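You operate a simulated robot arm through the tools that you are given. There is no shell and no other tool.

Carry out the task below with a simulated robot arm. There is one attempt and no reset: what you move stays moved.

## Task
Flush the line through the bypass valve, then fill the blue test pot.
Fine: let the bypass run a few seconds and close it first; open vent, then inlet, till water runs from the vent; close inlet, then vent.

Only the result counts: the job must be done as asked and must still hold three seconds after the hand-in. Knocking over, shifting, dropping, spilling or breaking anything else fails it.

## Robot
A 6-joint arm with a two-finger parallel gripper, fixed in place. Base frame: the origin is at the foot of the arm, x ahead of it, y to its left, z up. Readings come in mm, rad, newtons and seconds.
With the tool pointing down near the work surface it reaches from about 340 to 760 mm from the base axis. Its first joint turns from -1.152 to 1.152 rad. Payload 2.45 kg.
The tool frame sits at the grasp point between the pads (the TCP): z along the fingers, y along the line on which they close. The tips reach 24 mm beyond it. The gripper opens to 68 mm. The fingers are 17 mm wide and 10 mm thick; the gripper's body (40 by 70 mm) begins 41 mm behind the TCP.
Orientation is told as [roll, pitch, yaw] about the base's x, y, z axes, in that order, counted from this pose: with the fingers straight down and closing along the base's y, the tool's x points along the base's -x, its y along +y and its z along -z.

## Interface
- The arm moves only by the tool play_rows. Its argument "commands" is a list that holds one entry, the list of rows, each a list of 6 numbers: the shift along the tool's x, y, z in mm, then the turn, a rotation vector about the tool's x, y, z in rad. In form: [[[tx, ty, tz, ax, ay, az], ...]]. A call has 1 to 20 rows; each row shifts and turns the commanded pose from where the row before left it, along the tool's axes as they then stand. "gripper" is the gripper command, from -1 (shut) to 1 (fully open), values between in proportion, set as the call begins (left out, the last holds). Each row takes 0.2 s and may step no farther than 50 mm and 0.15 rad from the row before; otherwise, or with a gripper value out of range, the whole call is refused. A pose out of reach is approached as far as the arm can. The call stops where the force on the tool passes 40 N (or 10 N more than at its start, if that is more) or the arm is blocked; 0.2 s more then pass. Each finger travels about 108 mm/s and halts on what it meets, pressing with about 39 N; the grip force reading is that of the motor and also rises with nothing between the fingers. The clock runs only during rows and for 0.2 s after the last one: add rows that do not move to give the fingers time. It gives the time, the measured TCP pose, the force on the tool (base axes), the opening and the grip force at its end, in the units of the frame above (readings bear some noise), with the torque about the TCP (base axes, N m) and any sound that the robot's microphone picked up.
- Cameras (640 x 400 px; columns grow to the right, rows downward): "scene" is fixed at [164.4, 417.3, 1452]; the picture's right is [-0.76, -0.65, 0.00], its down [-0.45, 0.53, -0.72] and it looks along [0.47, -0.55, -0.70] (base axes); focal length 372 px, centre (320, 200). "wrist" rides on the gripper at [84, 11, -75] in the tool frame; the picture's right is [-0.13, 0.99, 0.00], its down [-0.60, -0.08, -0.79] and it looks along [-0.79, -0.10, 0.61] (tool axes); focal length 251 px, centre (320, 200). There is no depth. A picture from a camera that has moved, and an enlarged one, comes with that camera's place and axes in the base frame and with its lens.
- camera(camera): a new picture of that camera. The clock stands still meanwhile.
- enlarge(camera, box): a new picture of the part [left, top, right, bottom] of that camera's present view, enlarged. The clock stands still meanwhile.
- close_job(): hands the job in; it is judged then, once.

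Places have to be worked out from the pictures, the camera data and where the tool is seen. Open the gripper and draw the arm clear of the work before you hand the job in, unless the task says otherwise.

The tools are called after "Emit:" as a command line: name --argument value ..., lists and objects as JSON in quotes. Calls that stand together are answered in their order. play_rows: Moves the arm, as the interface text tells. Its arguments: {"type":"object","properties":{"commands":{"type":"array","items":{"type":"array","items":{"type":"array","items":{"type":"number"}}}},"gripper":{"type":"number"}},"required":["commands"]} The other tools are called the same way: camera (camera) takes a picture; enlarge (camera, box) takes an enlarged picture of a part of a camera's view; close_job () hands the job in.

At the start:

```text
clock: 0.0
eef_pos: [391.3, 190.6, 1145.7]
tcp_rot: [0.0, 0.0, 0.0]
contact_force: [-0.7, -0.1, 1.0]
ft_torque: [0.01, -0.02, -0.02]
grip_width: 68.1
grasp_force: 0.0
```

scene: 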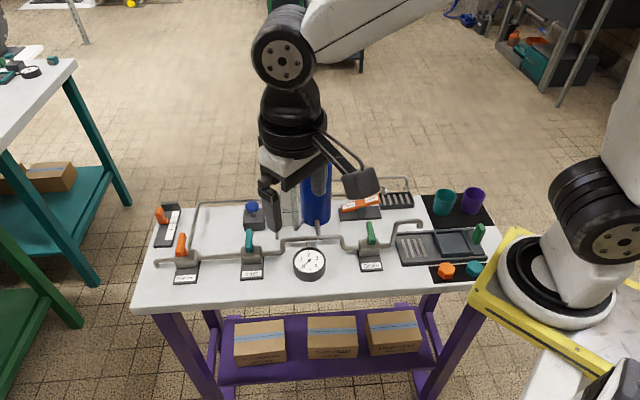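
wrist: 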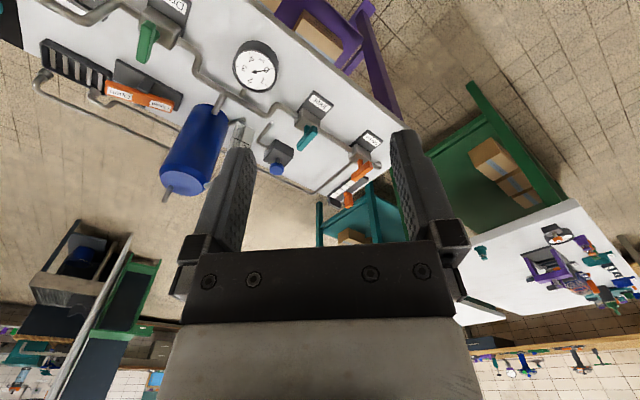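

The pictures show a bench with several valves, a gauge, and a blue pot. I'll look closer at each part to read the labels.

Emit:
enlarge --camera "scene" --box '[130, 170, 290, 300]'

Emit:
enlarge --camera "scene" --box '[270, 170, 410, 290]'

Emit:
enlarge --camera "scene" --box '[370, 170, 510, 290]'

Emit:
enlarge --camera "wrist" --box '[20, 0, 220, 125]'

Emit:
enlarge --camera "wrist" --box '[220, 60, 420, 215]'

```text
3.08 times, centred on (210, 235) of scene
camera zoom: at [164.4, 417.3, 1452.0], right [-0.76, -0.65, 0.0], down [-0.45, 0.53, -0.72], along [0.47, -0.55, -0.7], focal length 1145 px, centre (658, 92)
```

zoom: 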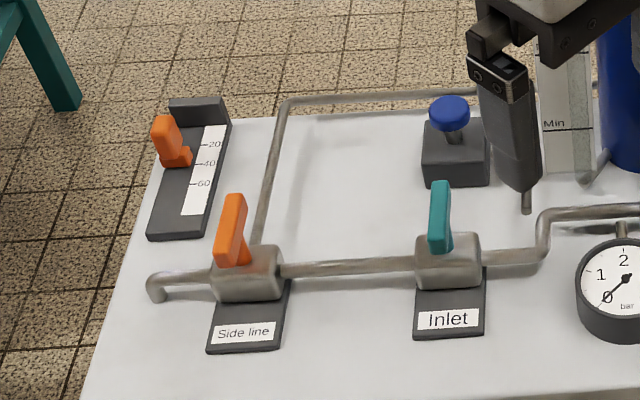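

```text
3.33 times, centred on (340, 230) of scene
camera zoom: at [164.4, 417.3, 1452.0], right [-0.76, -0.65, 0.0], down [-0.45, 0.53, -0.72], along [0.47, -0.55, -0.7], focal length 1240 px, centre (253, 100)
```

zoom: 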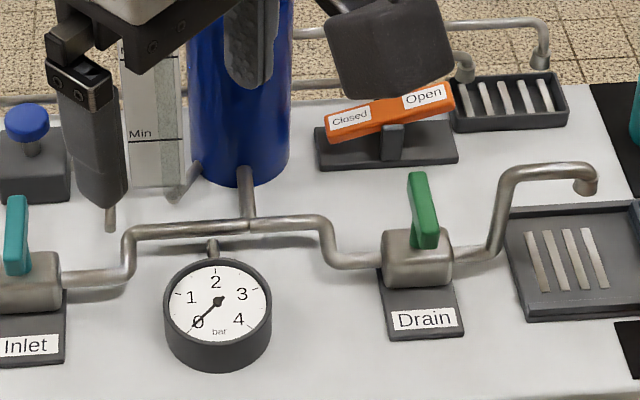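

```text
3.33 times, centred on (440, 230) of scene
camera zoom: at [164.4, 417.3, 1452.0], right [-0.76, -0.65, 0.0], down [-0.45, 0.53, -0.72], along [0.47, -0.55, -0.7], focal length 1240 px, centre (-80, 100)
```

zoom: 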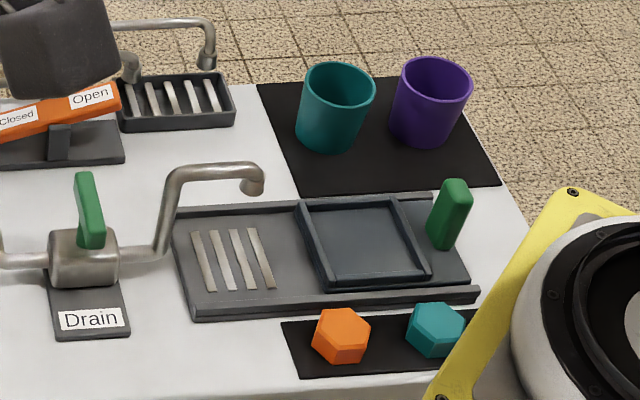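

```text
3.20 times, centred on (120, 62) of wrist
camera zoom: at [307.9, 201.6, 1219.3], right [0.13, 0.99, 0.0], down [0.6, -0.08, 0.79], along [0.79, -0.1, -0.61], focal length 805 px, centre (960, 640)
```

zoom: 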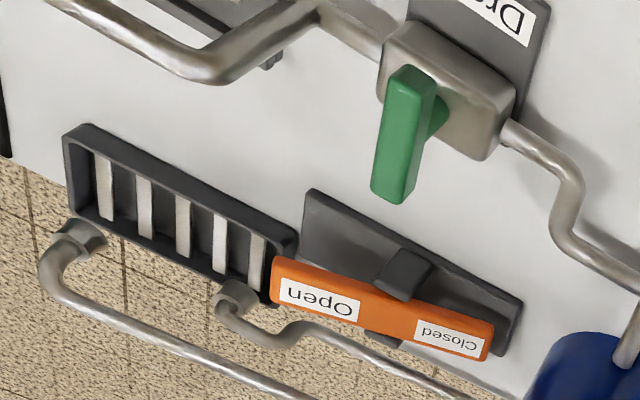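

```text
2.58 times, centred on (320, 138) of wrist
camera zoom: at [307.9, 201.6, 1219.3], right [0.13, 0.99, 0.0], down [0.6, -0.08, 0.79], along [0.79, -0.1, -0.61], focal length 649 px, centre (320, 361)
```

zoom: 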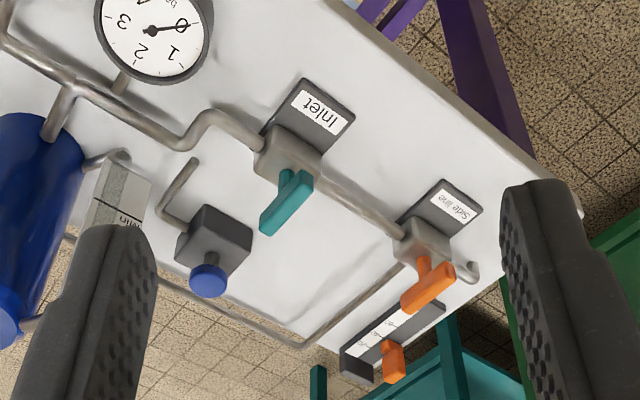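

The valves I can identify are Side line (orange, the bypass), Inlet (teal) and Drain (green). There is also an orange Open/Closed rocker, a blue knob and a slider. I'll make a small free-space move upward and re-image, to check the camera geometry.

Emit:
play_rows --commands '[[[-30, 0, 0, 0, 0, 0], [-30, 0, 0, 0, 0, 0], [-30, 0, 0, 0, 0, 0], [-30, 0, 0, 0, 0, 0]]]' --gripper 1

Emit:
camera --camera "scene"

Emit:
camera --camera "wrist"

```text
clock: 1.0
eef_pos: [512.8, 189.3, 1144.4]
tcp_rot: [0.0, 0.0, 0.0]
contact_force: [0.4, 0.4, -0.2]
ft_torque: [-0.01, -0.01, -0.01]
grip_width: 68.1
grasp_force: 0.1
```

```text
taken
```

scene: 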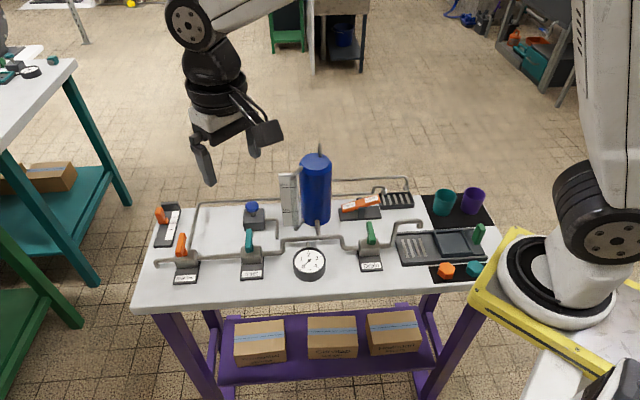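

```text
taken
camera wrist: at [428.8, 200.8, 1219.5], right [0.13, 0.99, 0.0], down [0.6, -0.08, 0.79], along [0.79, -0.1, -0.61], focal length 251 px, centre (320, 200)
```

wrist: 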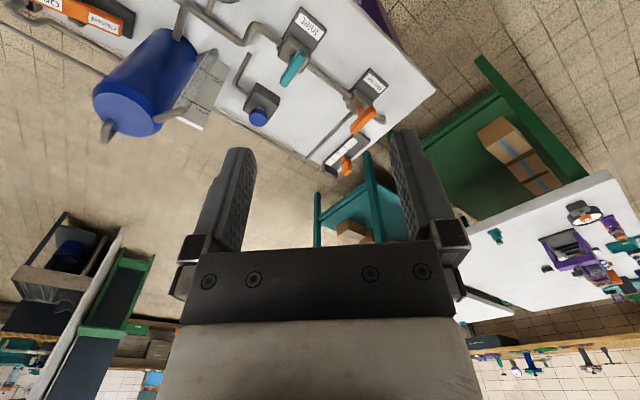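

The fingertips project where expected, so the scene calibration holds. The view of the bench is clearer now, so I'll enlarge the pot and the other fittings.

Emit:
enlarge --camera "scene" --box '[130, 170, 230, 290]'

Emit:
enlarge --camera "scene" --box '[220, 170, 320, 290]'

Emit:
enlarge --camera "scene" --box '[280, 140, 360, 240]'

Emit:
enlarge --camera "scene" --box '[330, 165, 430, 245]'

Emit:
enlarge --camera "wrist" --box '[0, 0, 220, 140]'

Emit:
enlarge --camera "wrist" --box '[220, 0, 440, 180]'

```text
3.33 times, centred on (180, 230) of scene
camera zoom: at [164.4, 417.3, 1452.0], right [-0.76, -0.65, 0.0], down [-0.45, 0.53, -0.72], along [0.47, -0.55, -0.7], focal length 1240 px, centre (787, 100)
```

zoom: 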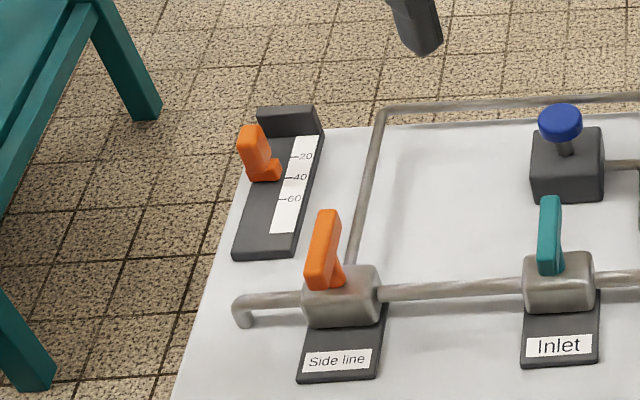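

```text
3.33 times, centred on (270, 230) of scene
camera zoom: at [164.4, 417.3, 1452.0], right [-0.76, -0.65, 0.0], down [-0.45, 0.53, -0.72], along [0.47, -0.55, -0.7], focal length 1240 px, centre (487, 100)
```

zoom: 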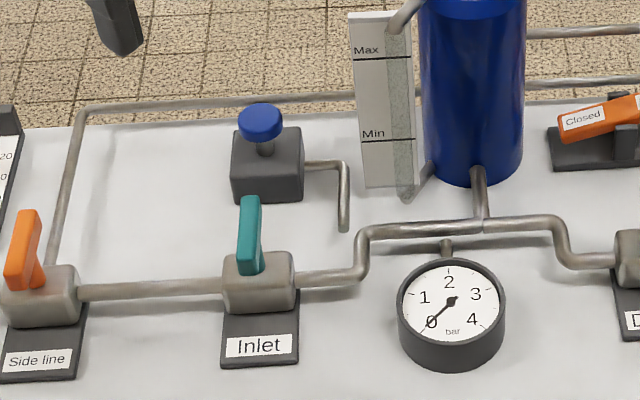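

```text
4.00 times, centred on (320, 190) of scene
camera zoom: at [164.4, 417.3, 1452.0], right [-0.76, -0.65, 0.0], down [-0.45, 0.53, -0.72], along [0.47, -0.55, -0.7], focal length 1488 px, centre (320, 240)
```

zoom: 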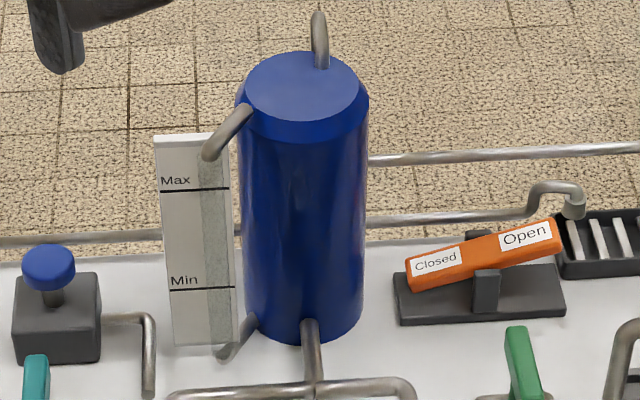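

```text
5.00 times, centred on (380, 205) of scene
camera zoom: at [164.4, 417.3, 1452.0], right [-0.76, -0.65, 0.0], down [-0.45, 0.53, -0.72], along [0.47, -0.55, -0.7], focal length 1861 px, centre (20, 175)
```

zoom: 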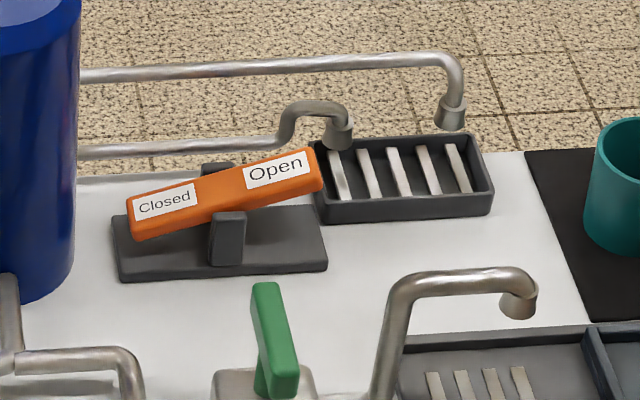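

```text
2.86 times, centred on (110, 70) of wrist
camera zoom: at [428.8, 200.8, 1219.5], right [0.13, 0.99, 0.0], down [0.6, -0.08, 0.79], along [0.79, -0.1, -0.61], focal length 718 px, centre (920, 571)
```

zoom: 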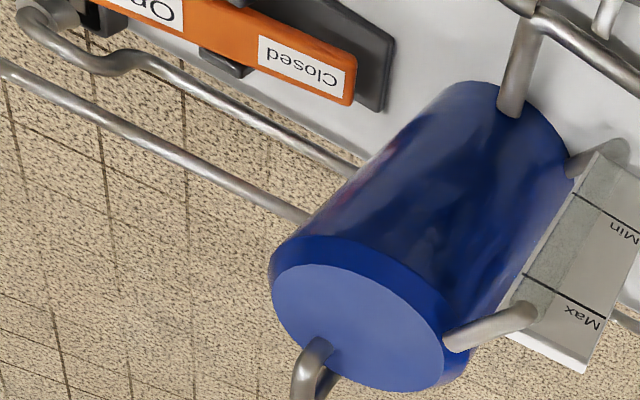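

```text
2.22 times, centred on (330, 90) of wrist
camera zoom: at [428.8, 200.8, 1219.5], right [0.13, 0.99, 0.0], down [0.6, -0.08, 0.79], along [0.79, -0.1, -0.61], focal length 559 px, centre (298, 444)
```

zoom: 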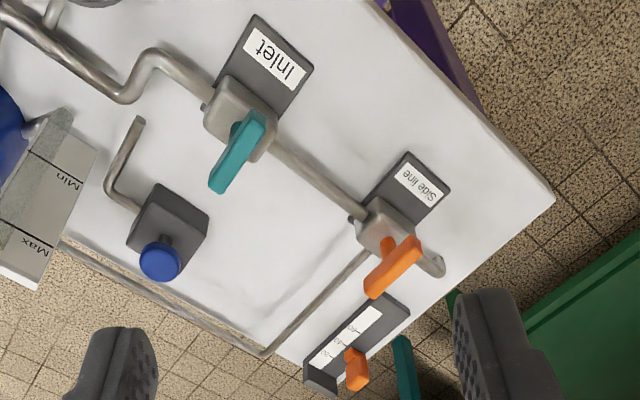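

The levers sit across the pipe, so they are closed. The rocker has its Closed end down. The table top is at about z≈810. I'll move the wrist camera to see the rocker, the vent pipe and the area behind the pot better.

Emit:
play_rows --commands '[[[33, -26, 0, 0, 0, 0], [33, -26, 0, 0, 0, 0], [33, -26, 0, 0, 0, 0], [33, -26, 0, 0, 0, 0], [31, -25, 0, 0, 0, 0]]]'

Emit:
camera --camera "wrist"

Emit:
enlarge --camera "wrist" --box '[160, 60, 340, 180]'

Emit:
enlarge --camera "wrist" --box '[80, 0, 260, 120]'

Emit:
enlarge --camera "wrist" --box '[260, 0, 440, 120]'

```text
clock: 2.2
eef_pos: [349.6, 61.2, 1144.8]
tcp_rot: [0.001, -0.001, -0.001]
contact_force: [-0.8, 0.2, -1.0]
ft_torque: [0.04, -0.01, 0.02]
grip_width: 67.9
grasp_force: 0.1
```

```text
taken
camera wrist: at [265.1, 72.9, 1219.0], right [0.13, 0.99, 0.0], down [0.6, -0.08, 0.79], along [0.79, -0.1, -0.61], focal length 251 px, centre (320, 200)
```

wrist: 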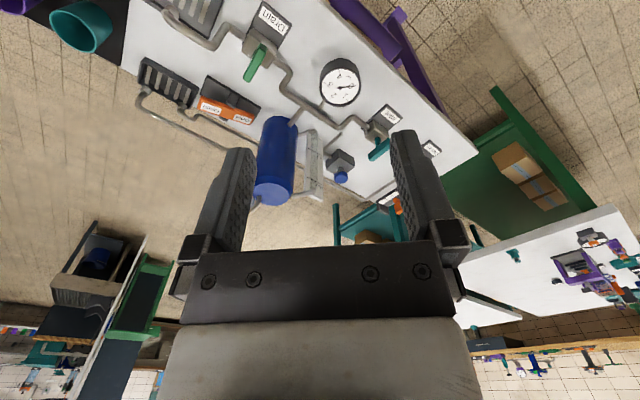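

```text
3.33 times, centred on (250, 120) of wrist
camera zoom: at [265.1, 72.9, 1219.0], right [0.13, 0.99, 0.0], down [0.6, -0.08, 0.79], along [0.79, -0.1, -0.61], focal length 838 px, centre (553, 467)
```

zoom: 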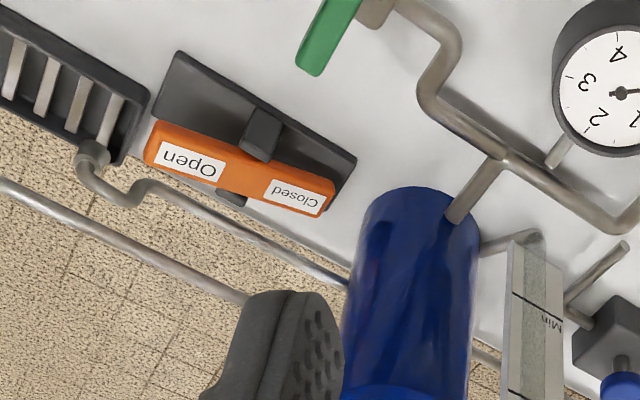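

```text
3.33 times, centred on (170, 60) of wrist
camera zoom: at [265.1, 72.9, 1219.0], right [0.13, 0.99, 0.0], down [0.6, -0.08, 0.79], along [0.79, -0.1, -0.61], focal length 838 px, centre (820, 667)
```

zoom: 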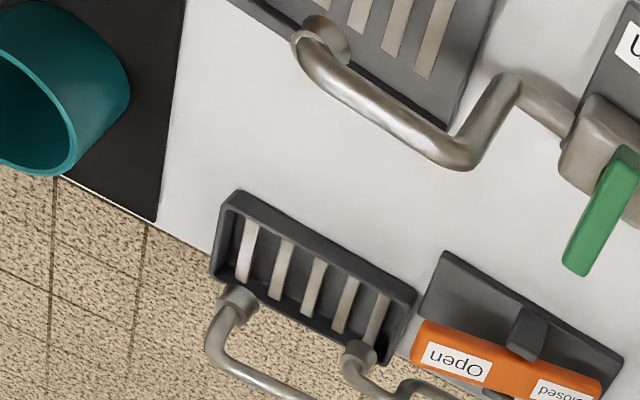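

```text
3.33 times, centred on (350, 60) of wrist
camera zoom: at [265.1, 72.9, 1219.0], right [0.13, 0.99, 0.0], down [0.6, -0.08, 0.79], along [0.79, -0.1, -0.61], focal length 838 px, centre (220, 667)
```

zoom: 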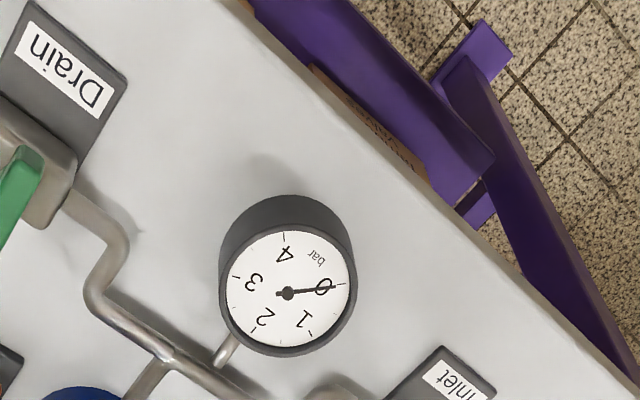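

The rocker is closest to the vent outlet and carries the Open/Closed label, and the side-line pipe runs along the rear to the small grate. Next I'll swing to the front of the bench at 45° yaw, lined up with the levers, for a close look at them.

Emit:
play_rows --commands '[[[-28.4, 29.8, 22.5, 0, 0, 0], [-28.4, 29.8, 22.5, 0, 0, 0], [-28.4, 29.8, 22.5, 0, 0, 0], [-28.4, 29.8, 22.5, 0, 0, 0], [-28.4, 29.8, 22.5, 0, 0, 0], [-28.4, 29.8, 22.5, 0, 0, 0], [0, 0, 0, 0, 0, 0.131], [0, 0, 0, 0, 0, 0.131], [0, 0, 0, 0, 0, 0.131], [0, 0, 0, 0, 0, 0.131], [0, 0, 0, 0, 0, 0.131], [0, 0, 0, 0, 0, 0.131]]]'

Emit:
camera --camera "wrist"

Emit:
enlarge --camera "wrist" --box '[200, 0, 440, 150]'

Emit:
camera --camera "scene"

```text
clock: 4.8
eef_pos: [519.6, 240.3, 1009.8]
tcp_rot: [0.001, 0.0, -0.788]
contact_force: [-0.5, 0.4, 0.3]
ft_torque: [0.0, 0.01, 0.0]
grip_width: 67.7
grasp_force: 0.0
```

```text
taken
camera wrist: at [468.2, 307.8, 1084.1], right [0.79, 0.61, 0.0], down [0.37, -0.48, 0.79], along [0.48, -0.63, -0.61], focal length 251 px, centre (320, 200)
```

wrist: 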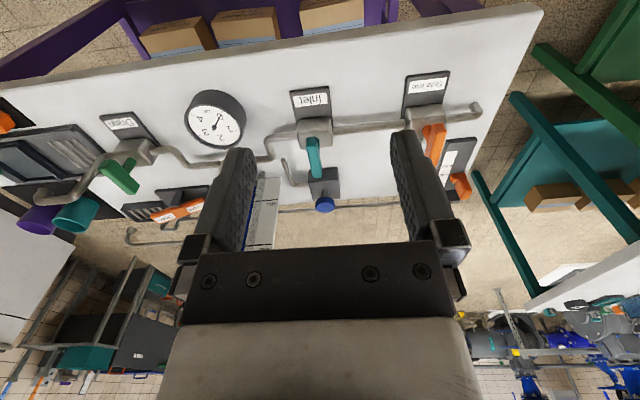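

```text
2.67 times, centred on (320, 75) of wrist
camera zoom: at [468.2, 307.8, 1084.1], right [0.79, 0.61, 0.0], down [0.37, -0.48, 0.79], along [0.48, -0.63, -0.61], focal length 670 px, centre (320, 533)
```

zoom: 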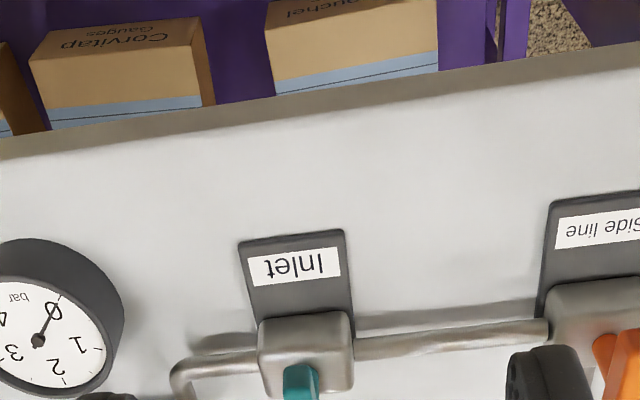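

```text
taken
```

scene: 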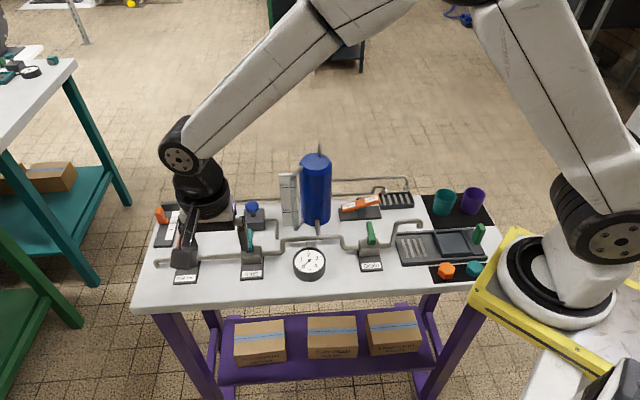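

The close view is good. I'll enlarge the teal and orange levers, the knob and the slider.

Emit:
enlarge --camera "wrist" --box '[250, 70, 400, 220]'

Emit:
enlarge --camera "wrist" --box '[380, 60, 500, 210]'

Emit:
enlarge --camera "wrist" --box '[80, 90, 260, 250]'

```text
2.67 times, centred on (325, 145) of wrist
camera zoom: at [468.2, 307.8, 1084.1], right [0.79, 0.61, 0.0], down [0.37, -0.48, 0.79], along [0.48, -0.63, -0.61], focal length 670 px, centre (307, 347)
```

zoom: 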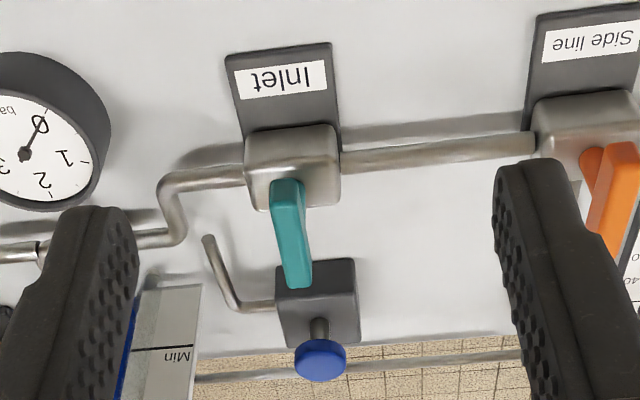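

```text
2.67 times, centred on (440, 135) of wrist
camera zoom: at [468.2, 307.8, 1084.1], right [0.79, 0.61, 0.0], down [0.37, -0.48, 0.79], along [0.48, -0.63, -0.61], focal length 670 px, centre (0, 373)
```

zoom: 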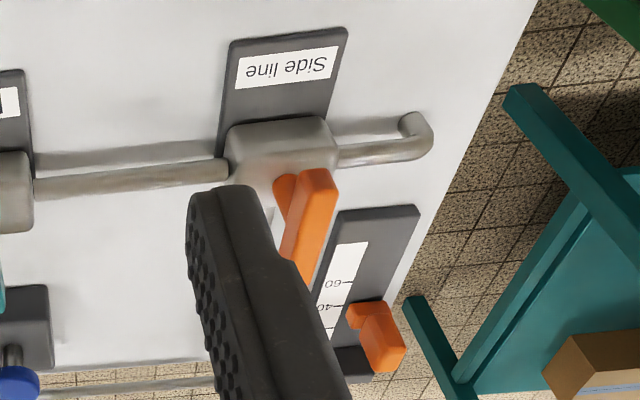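

```text
2.50 times, centred on (170, 170) of wrist
camera zoom: at [468.2, 307.8, 1084.1], right [0.79, 0.61, 0.0], down [0.37, -0.48, 0.79], along [0.48, -0.63, -0.61], focal length 629 px, centre (695, 275)
```

zoom: 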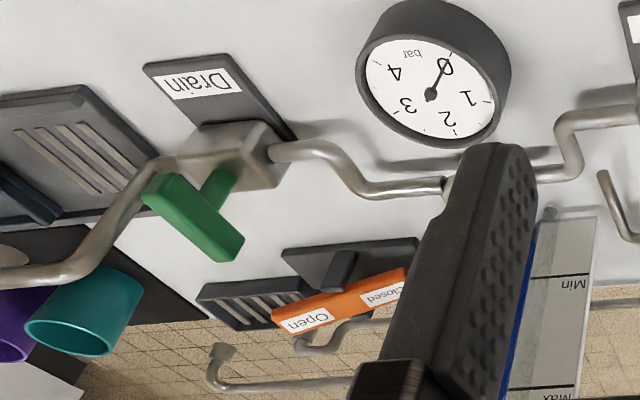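

All levers point to the rear at 45° in base axes. The side-line handle runs from about (662,256) to (700,218), with its top at z≈870–880. I'll narrow the gripper to a loose cage and go above that handle.

Emit:
play_rows --commands '[[[-34, 28, 15, 0, 0, 0], [-34, 28, 15, 0, 0, 0], [-34, 28, 15, 0, 0, 0], [-34, 28, 15, 0, 0, 0], [0, 0, 0, 0, 0, 0]]]' --gripper -0.1

Emit:
enlarge --camera "scene" --box '[130, 150, 290, 290]'

Emit:
camera --camera "wrist"

Emit:
enlarge --camera "wrist" --box '[240, 80, 400, 200]'

```text
clock: 6.0
eef_pos: [695.8, 223.4, 950.5]
tcp_rot: [-0.001, 0.0, -0.787]
contact_force: [0.7, -0.1, -0.6]
ft_torque: [-0.02, 0.0, 0.0]
grip_width: 31.0
grasp_force: 0.1
```

```text
2.86 times, centred on (210, 220) of scene
camera zoom: at [164.4, 417.2, 1452.0], right [-0.76, -0.65, 0.0], down [-0.45, 0.53, -0.72], along [0.47, -0.55, -0.7], focal length 1063 px, centre (634, 143)
```

zoom: 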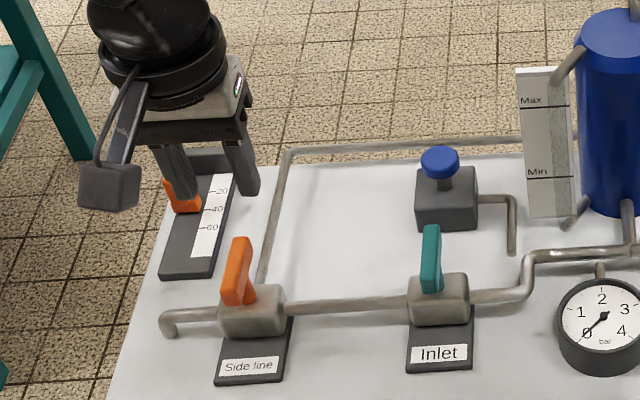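

```text
taken
camera wrist: at [643.3, 290.5, 1024.3], right [0.79, 0.61, 0.0], down [0.37, -0.48, 0.79], along [0.48, -0.63, -0.61], focal length 251 px, centre (320, 200)
```

wrist: 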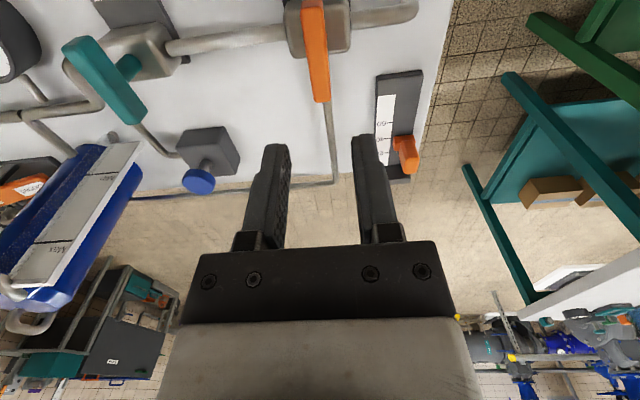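

```text
3.33 times, centred on (320, 140) of wrist
camera zoom: at [643.3, 290.5, 1024.3], right [0.79, 0.61, 0.0], down [0.37, -0.48, 0.79], along [0.48, -0.63, -0.61], focal length 838 px, centre (320, 400)
```

zoom: 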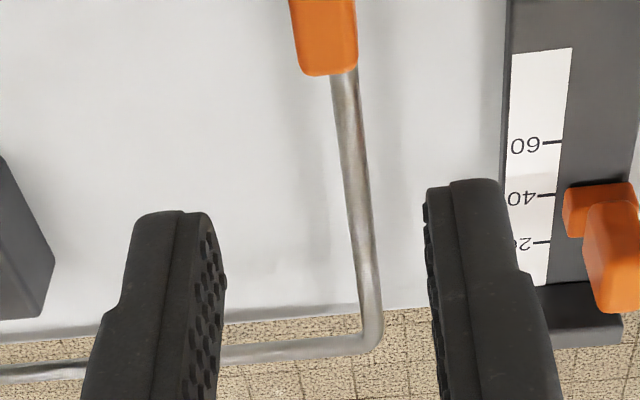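

The handle's far end is at (696,222) with its top at z≈880, and the stem is near (672,248). The cage is aligned, so I'll shift 6 mm toward the stem and lower until the fingers straddle the handle.

Emit:
play_rows --commands '[[[6.5, 0, 17, 0, 0, 0], [0, 0, 17, 0, 0, 0], [0, 0, 17, 0, 0, 0], [0, 0, 17, 0, 0, 0]]]'

Emit:
enlarge --camera "scene" --box '[130, 150, 290, 290]'

Emit:
enlarge --camera "wrist" --box '[240, 0, 400, 200]'

```text
clock: 7.0
eef_pos: [690.7, 228.3, 881.5]
tcp_rot: [0.001, -0.001, -0.786]
contact_force: [0.0, 0.1, -0.9]
ft_torque: [0.02, -0.01, 0.0]
grip_width: 30.6
grasp_force: 0.2
```

```text
2.86 times, centred on (210, 220) of scene
camera zoom: at [164.4, 417.3, 1452.0], right [-0.76, -0.65, 0.0], down [-0.45, 0.53, -0.72], along [0.47, -0.55, -0.7], focal length 1063 px, centre (634, 143)
```

zoom: 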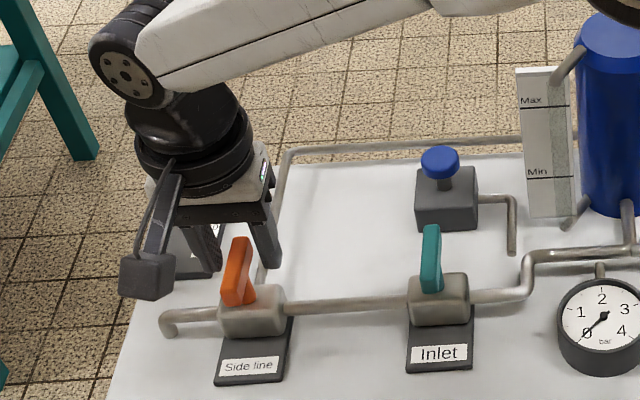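

```text
2.00 times, centred on (320, 100) of wrist
camera zoom: at [638.6, 295.0, 955.9], right [0.79, 0.61, 0.0], down [0.37, -0.48, 0.79], along [0.48, -0.63, -0.61], focal length 503 px, centre (320, 400)
```

zoom: 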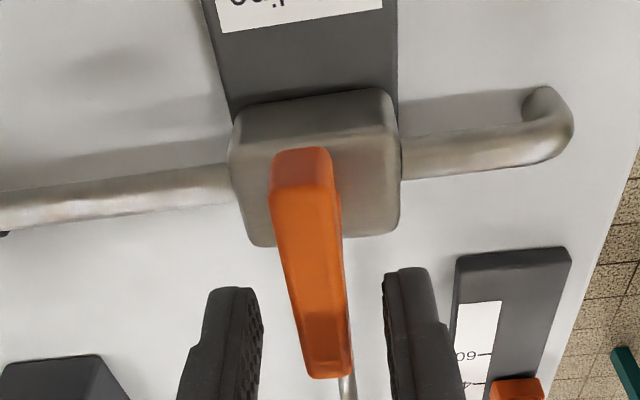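

The fingers straddle the handle. I'll narrow the cage a little and turn the lever a few steps clockwise as seen from above (tip toward the inlet), watching the force.

Emit:
play_rows --commands '[[[0, 0, 0, 0, 0, 0], [0.26, -3.7, 0, 0, 0, 0.14], [0.26, -3.7, 0, 0, 0, 0.14], [0.26, -3.7, 0, 0, 0, 0.14]]]' --gripper -0.4

Emit:
enlarge --camera "wrist" --box '[240, 0, 400, 200]'

Emit:
enlarge --camera "scene" --box '[130, 150, 290, 290]'

```text
clock: 8.0
eef_pos: [682.0, 226.4, 882.9]
tcp_rot: [0.006, 0.001, -1.207]
contact_force: [13.2, 25.1, -2.7]
ft_torque: [0.2, -0.02, 0.51]
grip_width: 37.6
grasp_force: 10.9
```

```text
2.00 times, centred on (320, 100) of wrist
camera zoom: at [661.7, 308.1, 958.0], right [0.97, 0.23, 0.01], down [0.14, -0.6, 0.79], along [0.19, -0.77, -0.61], focal length 503 px, centre (320, 400)
```

zoom: 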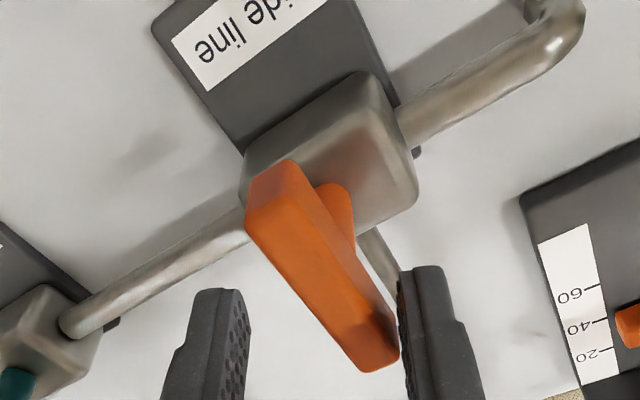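

```text
2.86 times, centred on (210, 220) of scene
camera zoom: at [164.7, 418.0, 1451.8], right [-0.76, -0.65, 0.0], down [-0.45, 0.53, -0.72], along [0.47, -0.55, -0.69], focal length 1063 px, centre (634, 143)
```

zoom: 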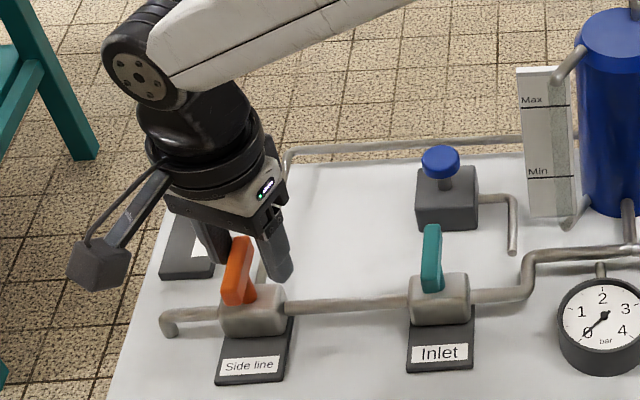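

The lever did not move clockwise: about 28 N pushed the finger open and the handle stayed put. I'll reverse and try counter-clockwise instead.

Emit:
play_rows --commands '[[[0.26, 3.7, 0, 0, 0, -0.14], [0.26, 3.7, 0, 0, 0, -0.14], [0.26, 3.7, 0, 0, 0, -0.14], [0.26, 3.7, 0, 0, 0, -0.14], [0.26, 3.7, 0, 0, 0, -0.14], [0.26, 3.7, 0, 0, 0, -0.14]]]' --gripper -0.4

Emit:
enlarge --camera "wrist" --box '[240, 0, 400, 200]'

Emit:
camera --camera "scene"

```text
clock: 9.4
eef_pos: [694.6, 236.3, 881.2]
tcp_rot: [-0.001, -0.001, -0.361]
contact_force: [0.3, -1.9, -0.3]
ft_torque: [0.02, 0.01, -0.01]
grip_width: 22.2
grasp_force: 0.9
```

```text
2.00 times, centred on (320, 100) of wrist
camera zoom: at [620.9, 277.7, 956.0], right [0.47, 0.88, 0.0], down [0.54, -0.29, 0.79], along [0.7, -0.38, -0.61], focal length 503 px, centre (320, 400)
```

zoom: 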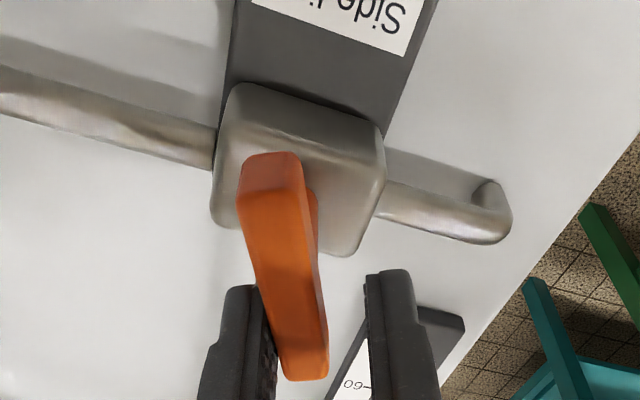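

```text
taken
```

scene: 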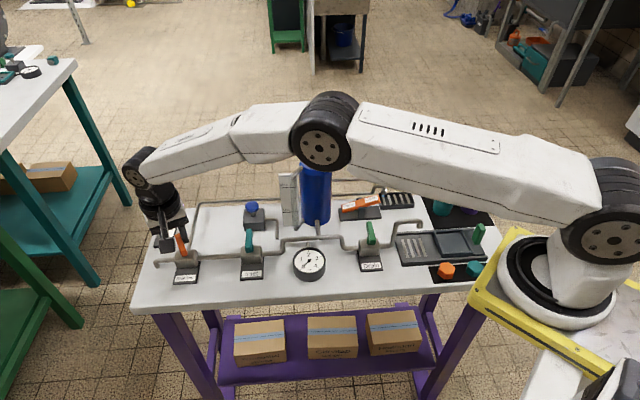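

It turns freely counter-clockwise at about 2 N, so that is the opening direction. I'll continue toward 90°.

Emit:
play_rows --commands '[[[0.26, 3.7, 0, 0, 0, -0.14], [0.26, 3.7, 0, 0, 0, -0.14], [0.26, 3.7, 0, 0, 0, -0.14], [0.26, 3.7, 0, 0, 0, -0.14], [0.26, 3.7, 0, 0, 0, -0.14], [0.26, 3.7, 0, 0, 0, -0.14], [0.26, 3.7, 0, 0, 0, -0.14], [0.26, 3.7, 0, 0, 0, -0.14], [0.26, 3.7, 0, 0, 0, -0.14]]]' --gripper -0.4

Emit:
enlarge --camera "wrist" --box '[240, 0, 400, 200]'

Emit:
enlarge --camera "scene" --box '[350, 160, 430, 220]'

Emit:
enlarge --camera "scene" --box '[130, 180, 290, 300]'

```text
clock: 11.4
eef_pos: [689.4, 263.5, 882.1]
tcp_rot: [-0.003, -0.001, 0.892]
contact_force: [13.0, -20.8, -1.9]
ft_torque: [-0.23, -0.14, -0.18]
grip_width: 39.2
grasp_force: 11.3
```

```text
2.00 times, centred on (320, 100) of wrist
camera zoom: at [627.9, 205.5, 956.4], right [-0.69, 0.72, 0.0], down [0.44, 0.42, 0.79], along [0.57, 0.55, -0.61], focal length 503 px, centre (320, 400)
```

zoom: 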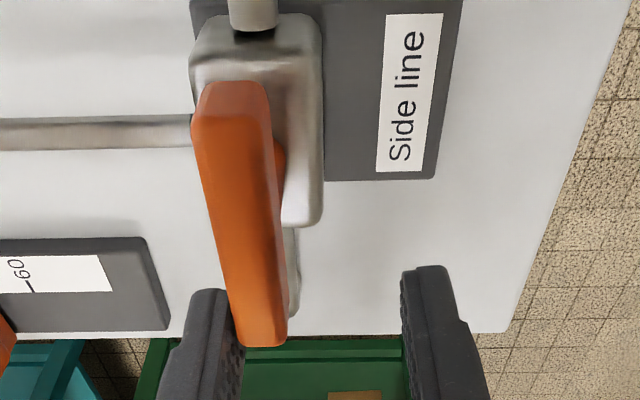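

```text
6.67 times, centred on (390, 190) of scene
camera zoom: at [164.7, 416.7, 1452.1], right [-0.76, -0.65, 0.0], down [-0.45, 0.53, -0.72], along [0.47, -0.55, -0.7], focal length 2481 px, centre (-147, 267)
```

zoom: 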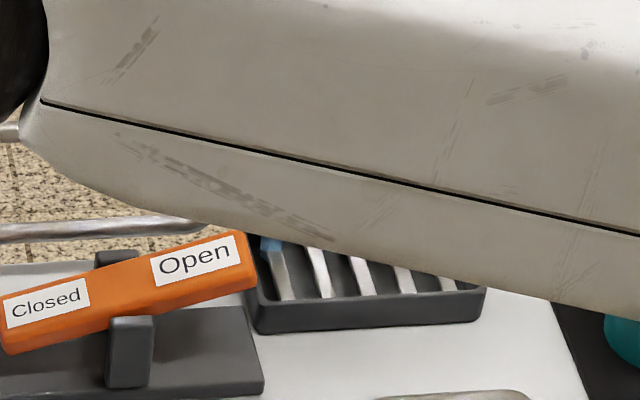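

```text
3.33 times, centred on (210, 240) of scene
camera zoom: at [164.7, 416.7, 1452.1], right [-0.76, -0.65, 0.0], down [-0.45, 0.53, -0.72], along [0.47, -0.55, -0.7], focal length 1240 px, centre (687, 67)
```

zoom: 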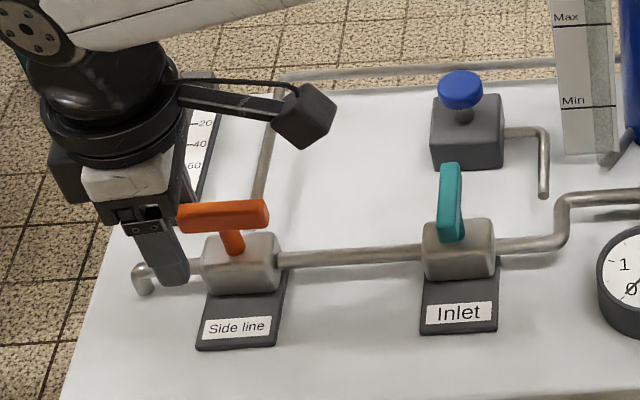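

The lever is along the pipe at its stop, and water is coming from the bypass spout. I'll ease off the contact and let it run about 4 s.

Emit:
play_rows --commands '[[[0.26, -3.7, 0, 0, 0, 0.14], [0, 0, 0, 0, 0, 0], [0, 0, 0, 0, 0, 0], [0, 0, 0, 0, 0, 0], [0, 0, 0, 0, 0, 0], [0, 0, 0, 0, 0, 0], [0, 0, 0, 0, 0, 0], [0, 0, 0, 0, 0, 0], [0, 0, 0, 0, 0, 0], [0, 0, 0, 0, 0, 0], [0, 0, 0, 0, 0, 0], [0, 0, 0, 0, 0, 0], [0, 0, 0, 0, 0, 0], [0, 0, 0, 0, 0, 0], [0, 0, 0, 0, 0, 0], [0, 0, 0, 0, 0, 0]]]' --gripper -0.4

Emit:
enlarge --camera "scene" --box '[350, 160, 430, 220]'

Emit:
enlarge --camera "scene" --box '[240, 170, 360, 290]'

Emit:
enlarge --camera "wrist" --box '[240, 0, 400, 200]'

```text
clock: 14.8
eef_pos: [691.0, 262.8, 883.6]
tcp_rot: [-0.002, 0.0, 0.752]
contact_force: [17.2, -12.6, 6.7]
ft_torque: [-0.3, -0.26, 0.22]
grip_width: 36.8
grasp_force: 10.1
```

```text
6.67 times, centred on (390, 190) of scene
camera zoom: at [164.6, 416.9, 1452.1], right [-0.76, -0.65, 0.0], down [-0.45, 0.53, -0.72], along [0.47, -0.55, -0.7], focal length 2481 px, centre (-147, 267)
```

zoom: 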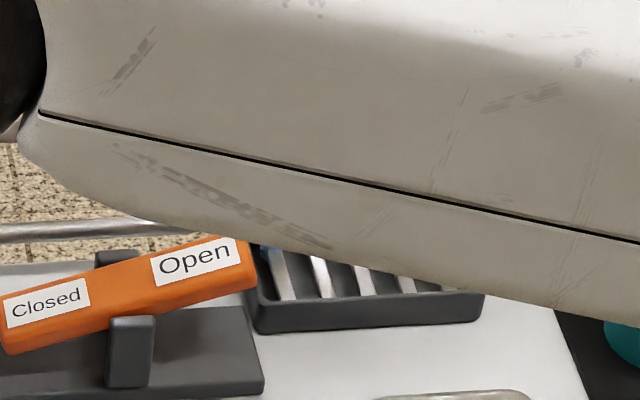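

```text
3.33 times, centred on (300, 230) of scene
camera zoom: at [164.6, 416.9, 1452.1], right [-0.76, -0.65, 0.0], down [-0.45, 0.53, -0.72], along [0.47, -0.55, -0.7], focal length 1240 px, centre (387, 100)
```

zoom: 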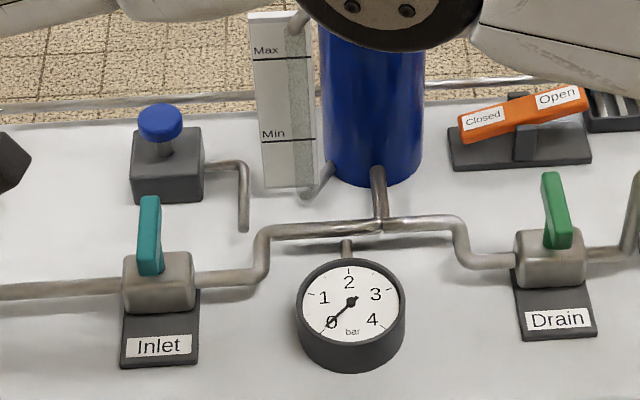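

```text
2.00 times, centred on (320, 100) of wrist
camera zoom: at [622.2, 214.3, 956.4], right [-0.58, 0.81, 0.0], down [0.49, 0.36, 0.79], along [0.64, 0.46, -0.61], focal length 503 px, centre (320, 400)
```

zoom: 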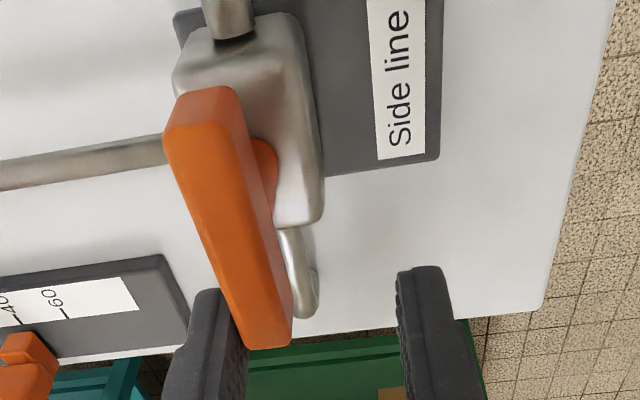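

The bypass has now run for more than 3 s. I'll turn the side-line lever back clockwise to its closed stop.

Emit:
play_rows --commands '[[[0.26, -3.7, 0, 0, 0, 0.14], [0.26, -3.7, 0, 0, 0, 0.14], [0.26, -3.7, 0, 0, 0, 0.14], [0.26, -3.7, 0, 0, 0, 0.14], [0.26, -3.7, 0, 0, 0, 0.14], [0.26, -3.7, 0, 0, 0, 0.14], [0.26, -3.7, 0, 0, 0, 0.14], [0.26, -3.7, 0, 0, 0, 0.14], [0.26, -3.7, 0, 0, 0, 0.14], [0.26, -3.7, 0, 0, 0, 0.14], [0.26, -3.7, 0, 0, 0, 0.14], [0.26, -3.7, 0, 0, 0, 0.14], [0.26, -3.7, 0, 0, 0, 0.14]]]' --gripper -0.4

Emit:
enlarge --camera "wrist" --box '[240, 0, 400, 200]'

Emit:
enlarge --camera "scene" --box '[350, 160, 430, 220]'

Emit:
enlarge --camera "scene" --box '[130, 180, 290, 300]'

```text
clock: 17.6
eef_pos: [683.7, 225.7, 882.6]
tcp_rot: [0.005, 0.0, -1.067]
contact_force: [7.6, 15.1, -1.9]
ft_torque: [0.11, 0.04, 0.28]
grip_width: 31.4
grasp_force: 7.3
```

```text
2.00 times, centred on (320, 100) of wrist
camera zoom: at [652.5, 304.5, 956.9], right [0.93, 0.37, 0.0], down [0.22, -0.57, 0.79], along [0.29, -0.74, -0.61], focal length 503 px, centre (320, 400)
```

zoom: 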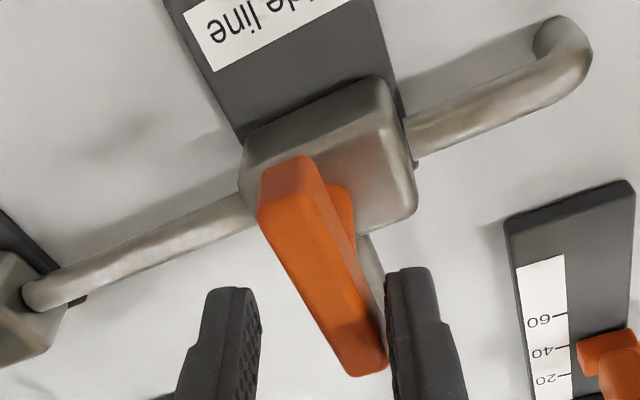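

```text
6.67 times, centred on (390, 190) of scene
camera zoom: at [164.6, 417.7, 1451.9], right [-0.76, -0.65, 0.0], down [-0.45, 0.53, -0.72], along [0.47, -0.55, -0.69], focal length 2481 px, centre (-147, 267)
```

zoom: 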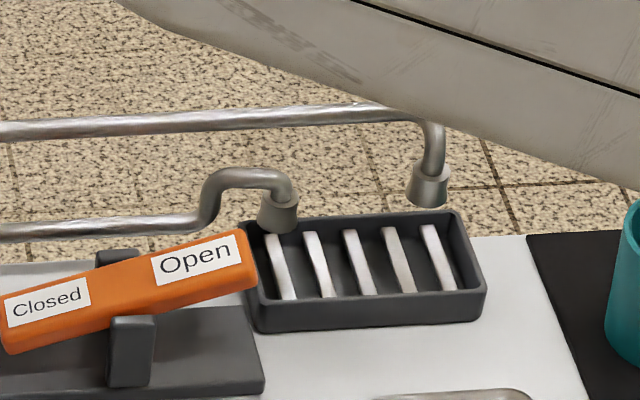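

```text
3.33 times, centred on (210, 240) of scene
camera zoom: at [164.6, 417.7, 1451.9], right [-0.76, -0.65, 0.0], down [-0.45, 0.53, -0.72], along [0.47, -0.55, -0.69], focal length 1240 px, centre (687, 67)
```

zoom: 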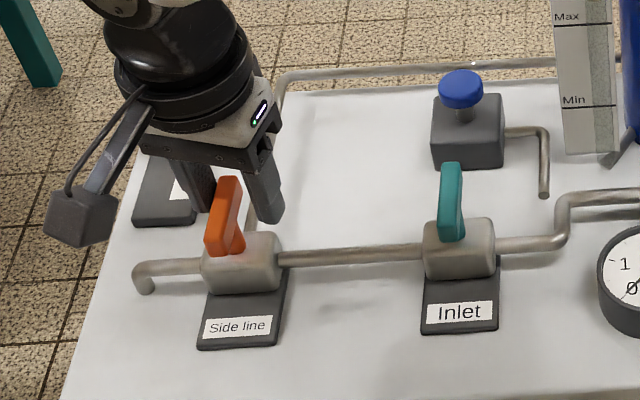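

The bypass is closed and neither spout is running. I'll ease off, open the fingers and lift straight up.

Emit:
play_rows --commands '[[[0.26, 3.7, 0, 0, 0, -0.14], [0.26, 3.7, 0, 0, 0, -0.14], [0, 0, 0, 0, 0, 0], [0, 0, -30, 0, 0, 0], [0, 0, -40, 0, 0, 0], [0, 0, -45, 0, 0, 0], [0, 0, -45, 0, 0, 0], [0, 0, -45, 0, 0, 0]]]' --gripper 0.0

Emit:
enlarge --camera "scene" --box '[130, 180, 290, 300]'

```text
clock: 19.4
eef_pos: [687.4, 227.3, 1087.6]
tcp_rot: [0.001, -0.001, -0.788]
contact_force: [0.2, -0.2, -1.6]
ft_torque: [0.0, 0.0, 0.0]
grip_width: 34.0
grasp_force: 0.0
```

```text
3.33 times, centred on (210, 240) of scene
camera zoom: at [164.3, 417.3, 1452.0], right [-0.76, -0.65, 0.0], down [-0.45, 0.53, -0.72], along [0.47, -0.55, -0.7], focal length 1240 px, centre (687, 67)
```

zoom: 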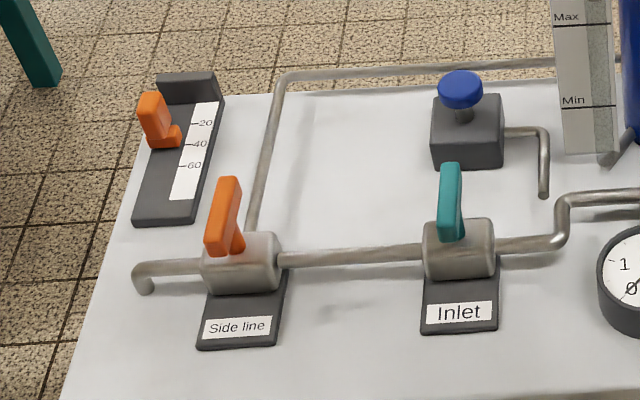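

Side line is closed and nothing was disturbed. I'll close the fingers and travel along the bench in front of the pot to above the rocker's Open end, estimated at (478,−138).

Emit:
play_rows --commands '[[[0, -40.6, 0, 0, 0, 0], [0, -40.6, 0, 0, 0, 0], [0, -40.6, 0, 0, 0, 0], [0, -40.6, 0, 0, 0, 0], [0, -40.6, 0, 0, 0, 0], [0, -40.6, 0, 0, 0, 0], [0, -40.6, 0, 0, 0, 0], [0, -40.6, 0, 0, 0, 0], [0, -40.6, 0, 0, 0, 0], [0, -40.6, 0, 0, 0, 0], [-20, 0, 30, 0, 0, 0], [-20, 0, 40, 0, 0, 0], [-20, 0, 40, 0, 0, 0]]]' --gripper -1

Emit:
camera --camera "wrist"

Emit:
enlarge --camera "wrist" --box '[240, 40, 400, 180]'

Emit:
camera --camera "scene"

```text
clock: 22.2
eef_pos: [443.6, -102.1, 977.9]
tcp_rot: [-0.001, 0.0, -0.785]
contact_force: [0.4, -0.1, -0.3]
ft_torque: [-0.02, -0.01, 0.0]
grip_width: 0.0
grasp_force: 23.9
```

```text
taken
camera wrist: at [392.6, -34.9, 1051.4], right [0.79, 0.61, 0.0], down [0.37, -0.48, 0.79], along [0.48, -0.63, -0.61], focal length 251 px, centre (320, 200)
```

wrist: 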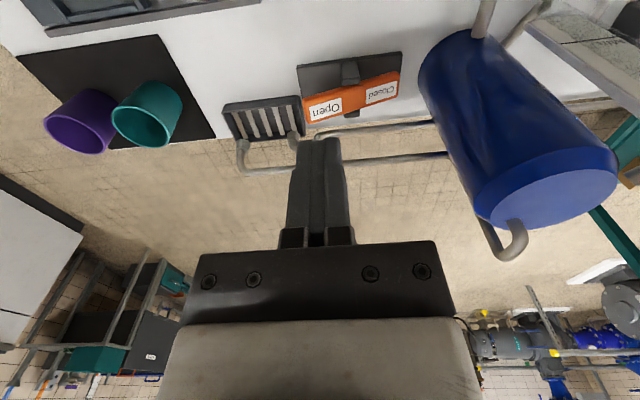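

```text
2.86 times, centred on (320, 110) of wrist
camera zoom: at [392.6, -34.9, 1051.4], right [0.79, 0.61, 0.0], down [0.37, -0.48, 0.79], along [0.48, -0.63, -0.61], focal length 718 px, centre (320, 457)
```

zoom: 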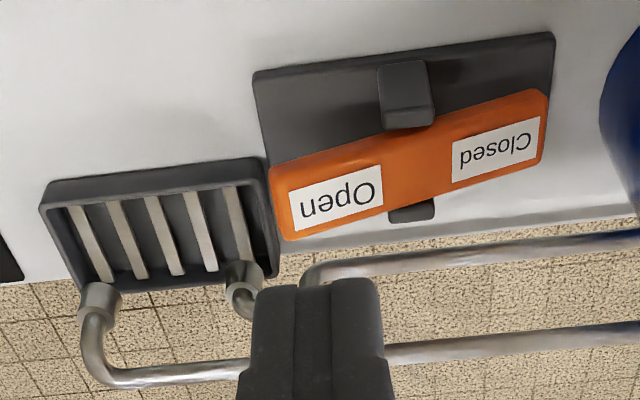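

```text
taken
```

scene: 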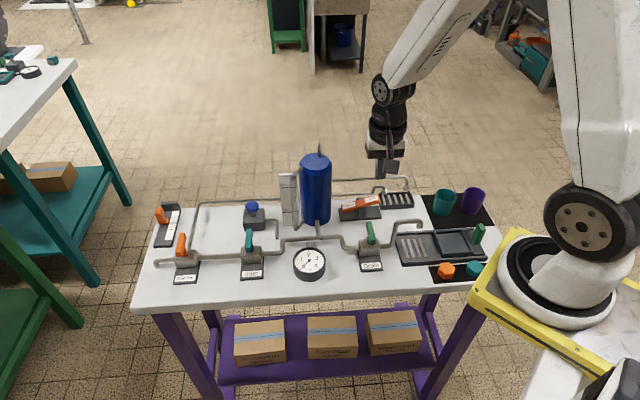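

The rocker is confirmed: Open label centre at (476,−137), top z≈845. I'll position the closed fingertips above its outer end and lower to just above it.

Emit:
play_rows --commands '[[[-24, -3.7, 0, 0, 0, 0], [-23.6, -3.7, 0, 0, 0, 0], [0, 0, 40, 0, 0, 0], [0, 0, 40, 0, 0, 0], [0, 0, 17, 0, 0, 0]]]'

Emit:
enlarge --camera "wrist" --box '[200, 20, 440, 180]'

Emit:
enlarge --camera "scene" --box '[330, 150, 430, 230]'

```text
clock: 23.4
eef_pos: [472.1, -140.3, 880.6]
tcp_rot: [0.001, -0.001, -0.788]
contact_force: [0.2, -0.3, 0.2]
ft_torque: [0.03, 0.0, 0.03]
grip_width: 0.0
grasp_force: 23.4
```

```text
2.50 times, centred on (320, 100) of wrist
camera zoom: at [421.0, -73.3, 953.8], right [0.79, 0.61, 0.0], down [0.37, -0.48, 0.79], along [0.48, -0.63, -0.61], focal length 629 px, centre (320, 450)
```

zoom: 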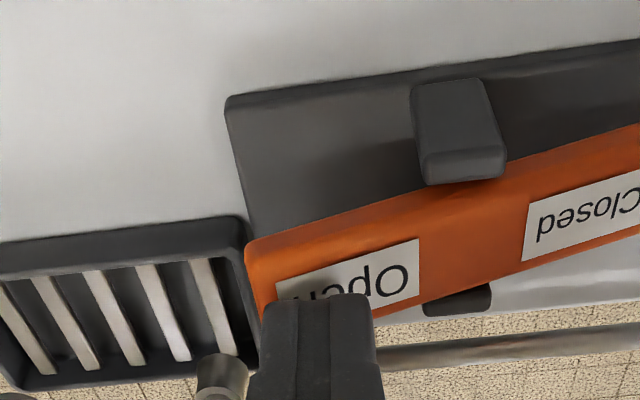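

```text
5.00 times, centred on (380, 190) of scene
camera zoom: at [164.4, 417.3, 1452.0], right [-0.76, -0.65, 0.0], down [-0.45, 0.53, -0.72], along [0.47, -0.55, -0.7], focal length 1861 px, centre (20, 250)
```

zoom: 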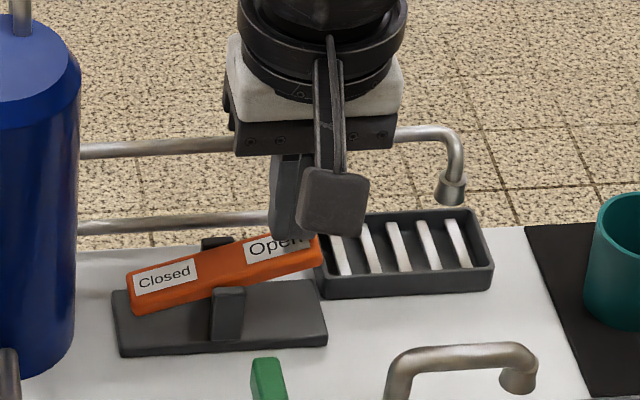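

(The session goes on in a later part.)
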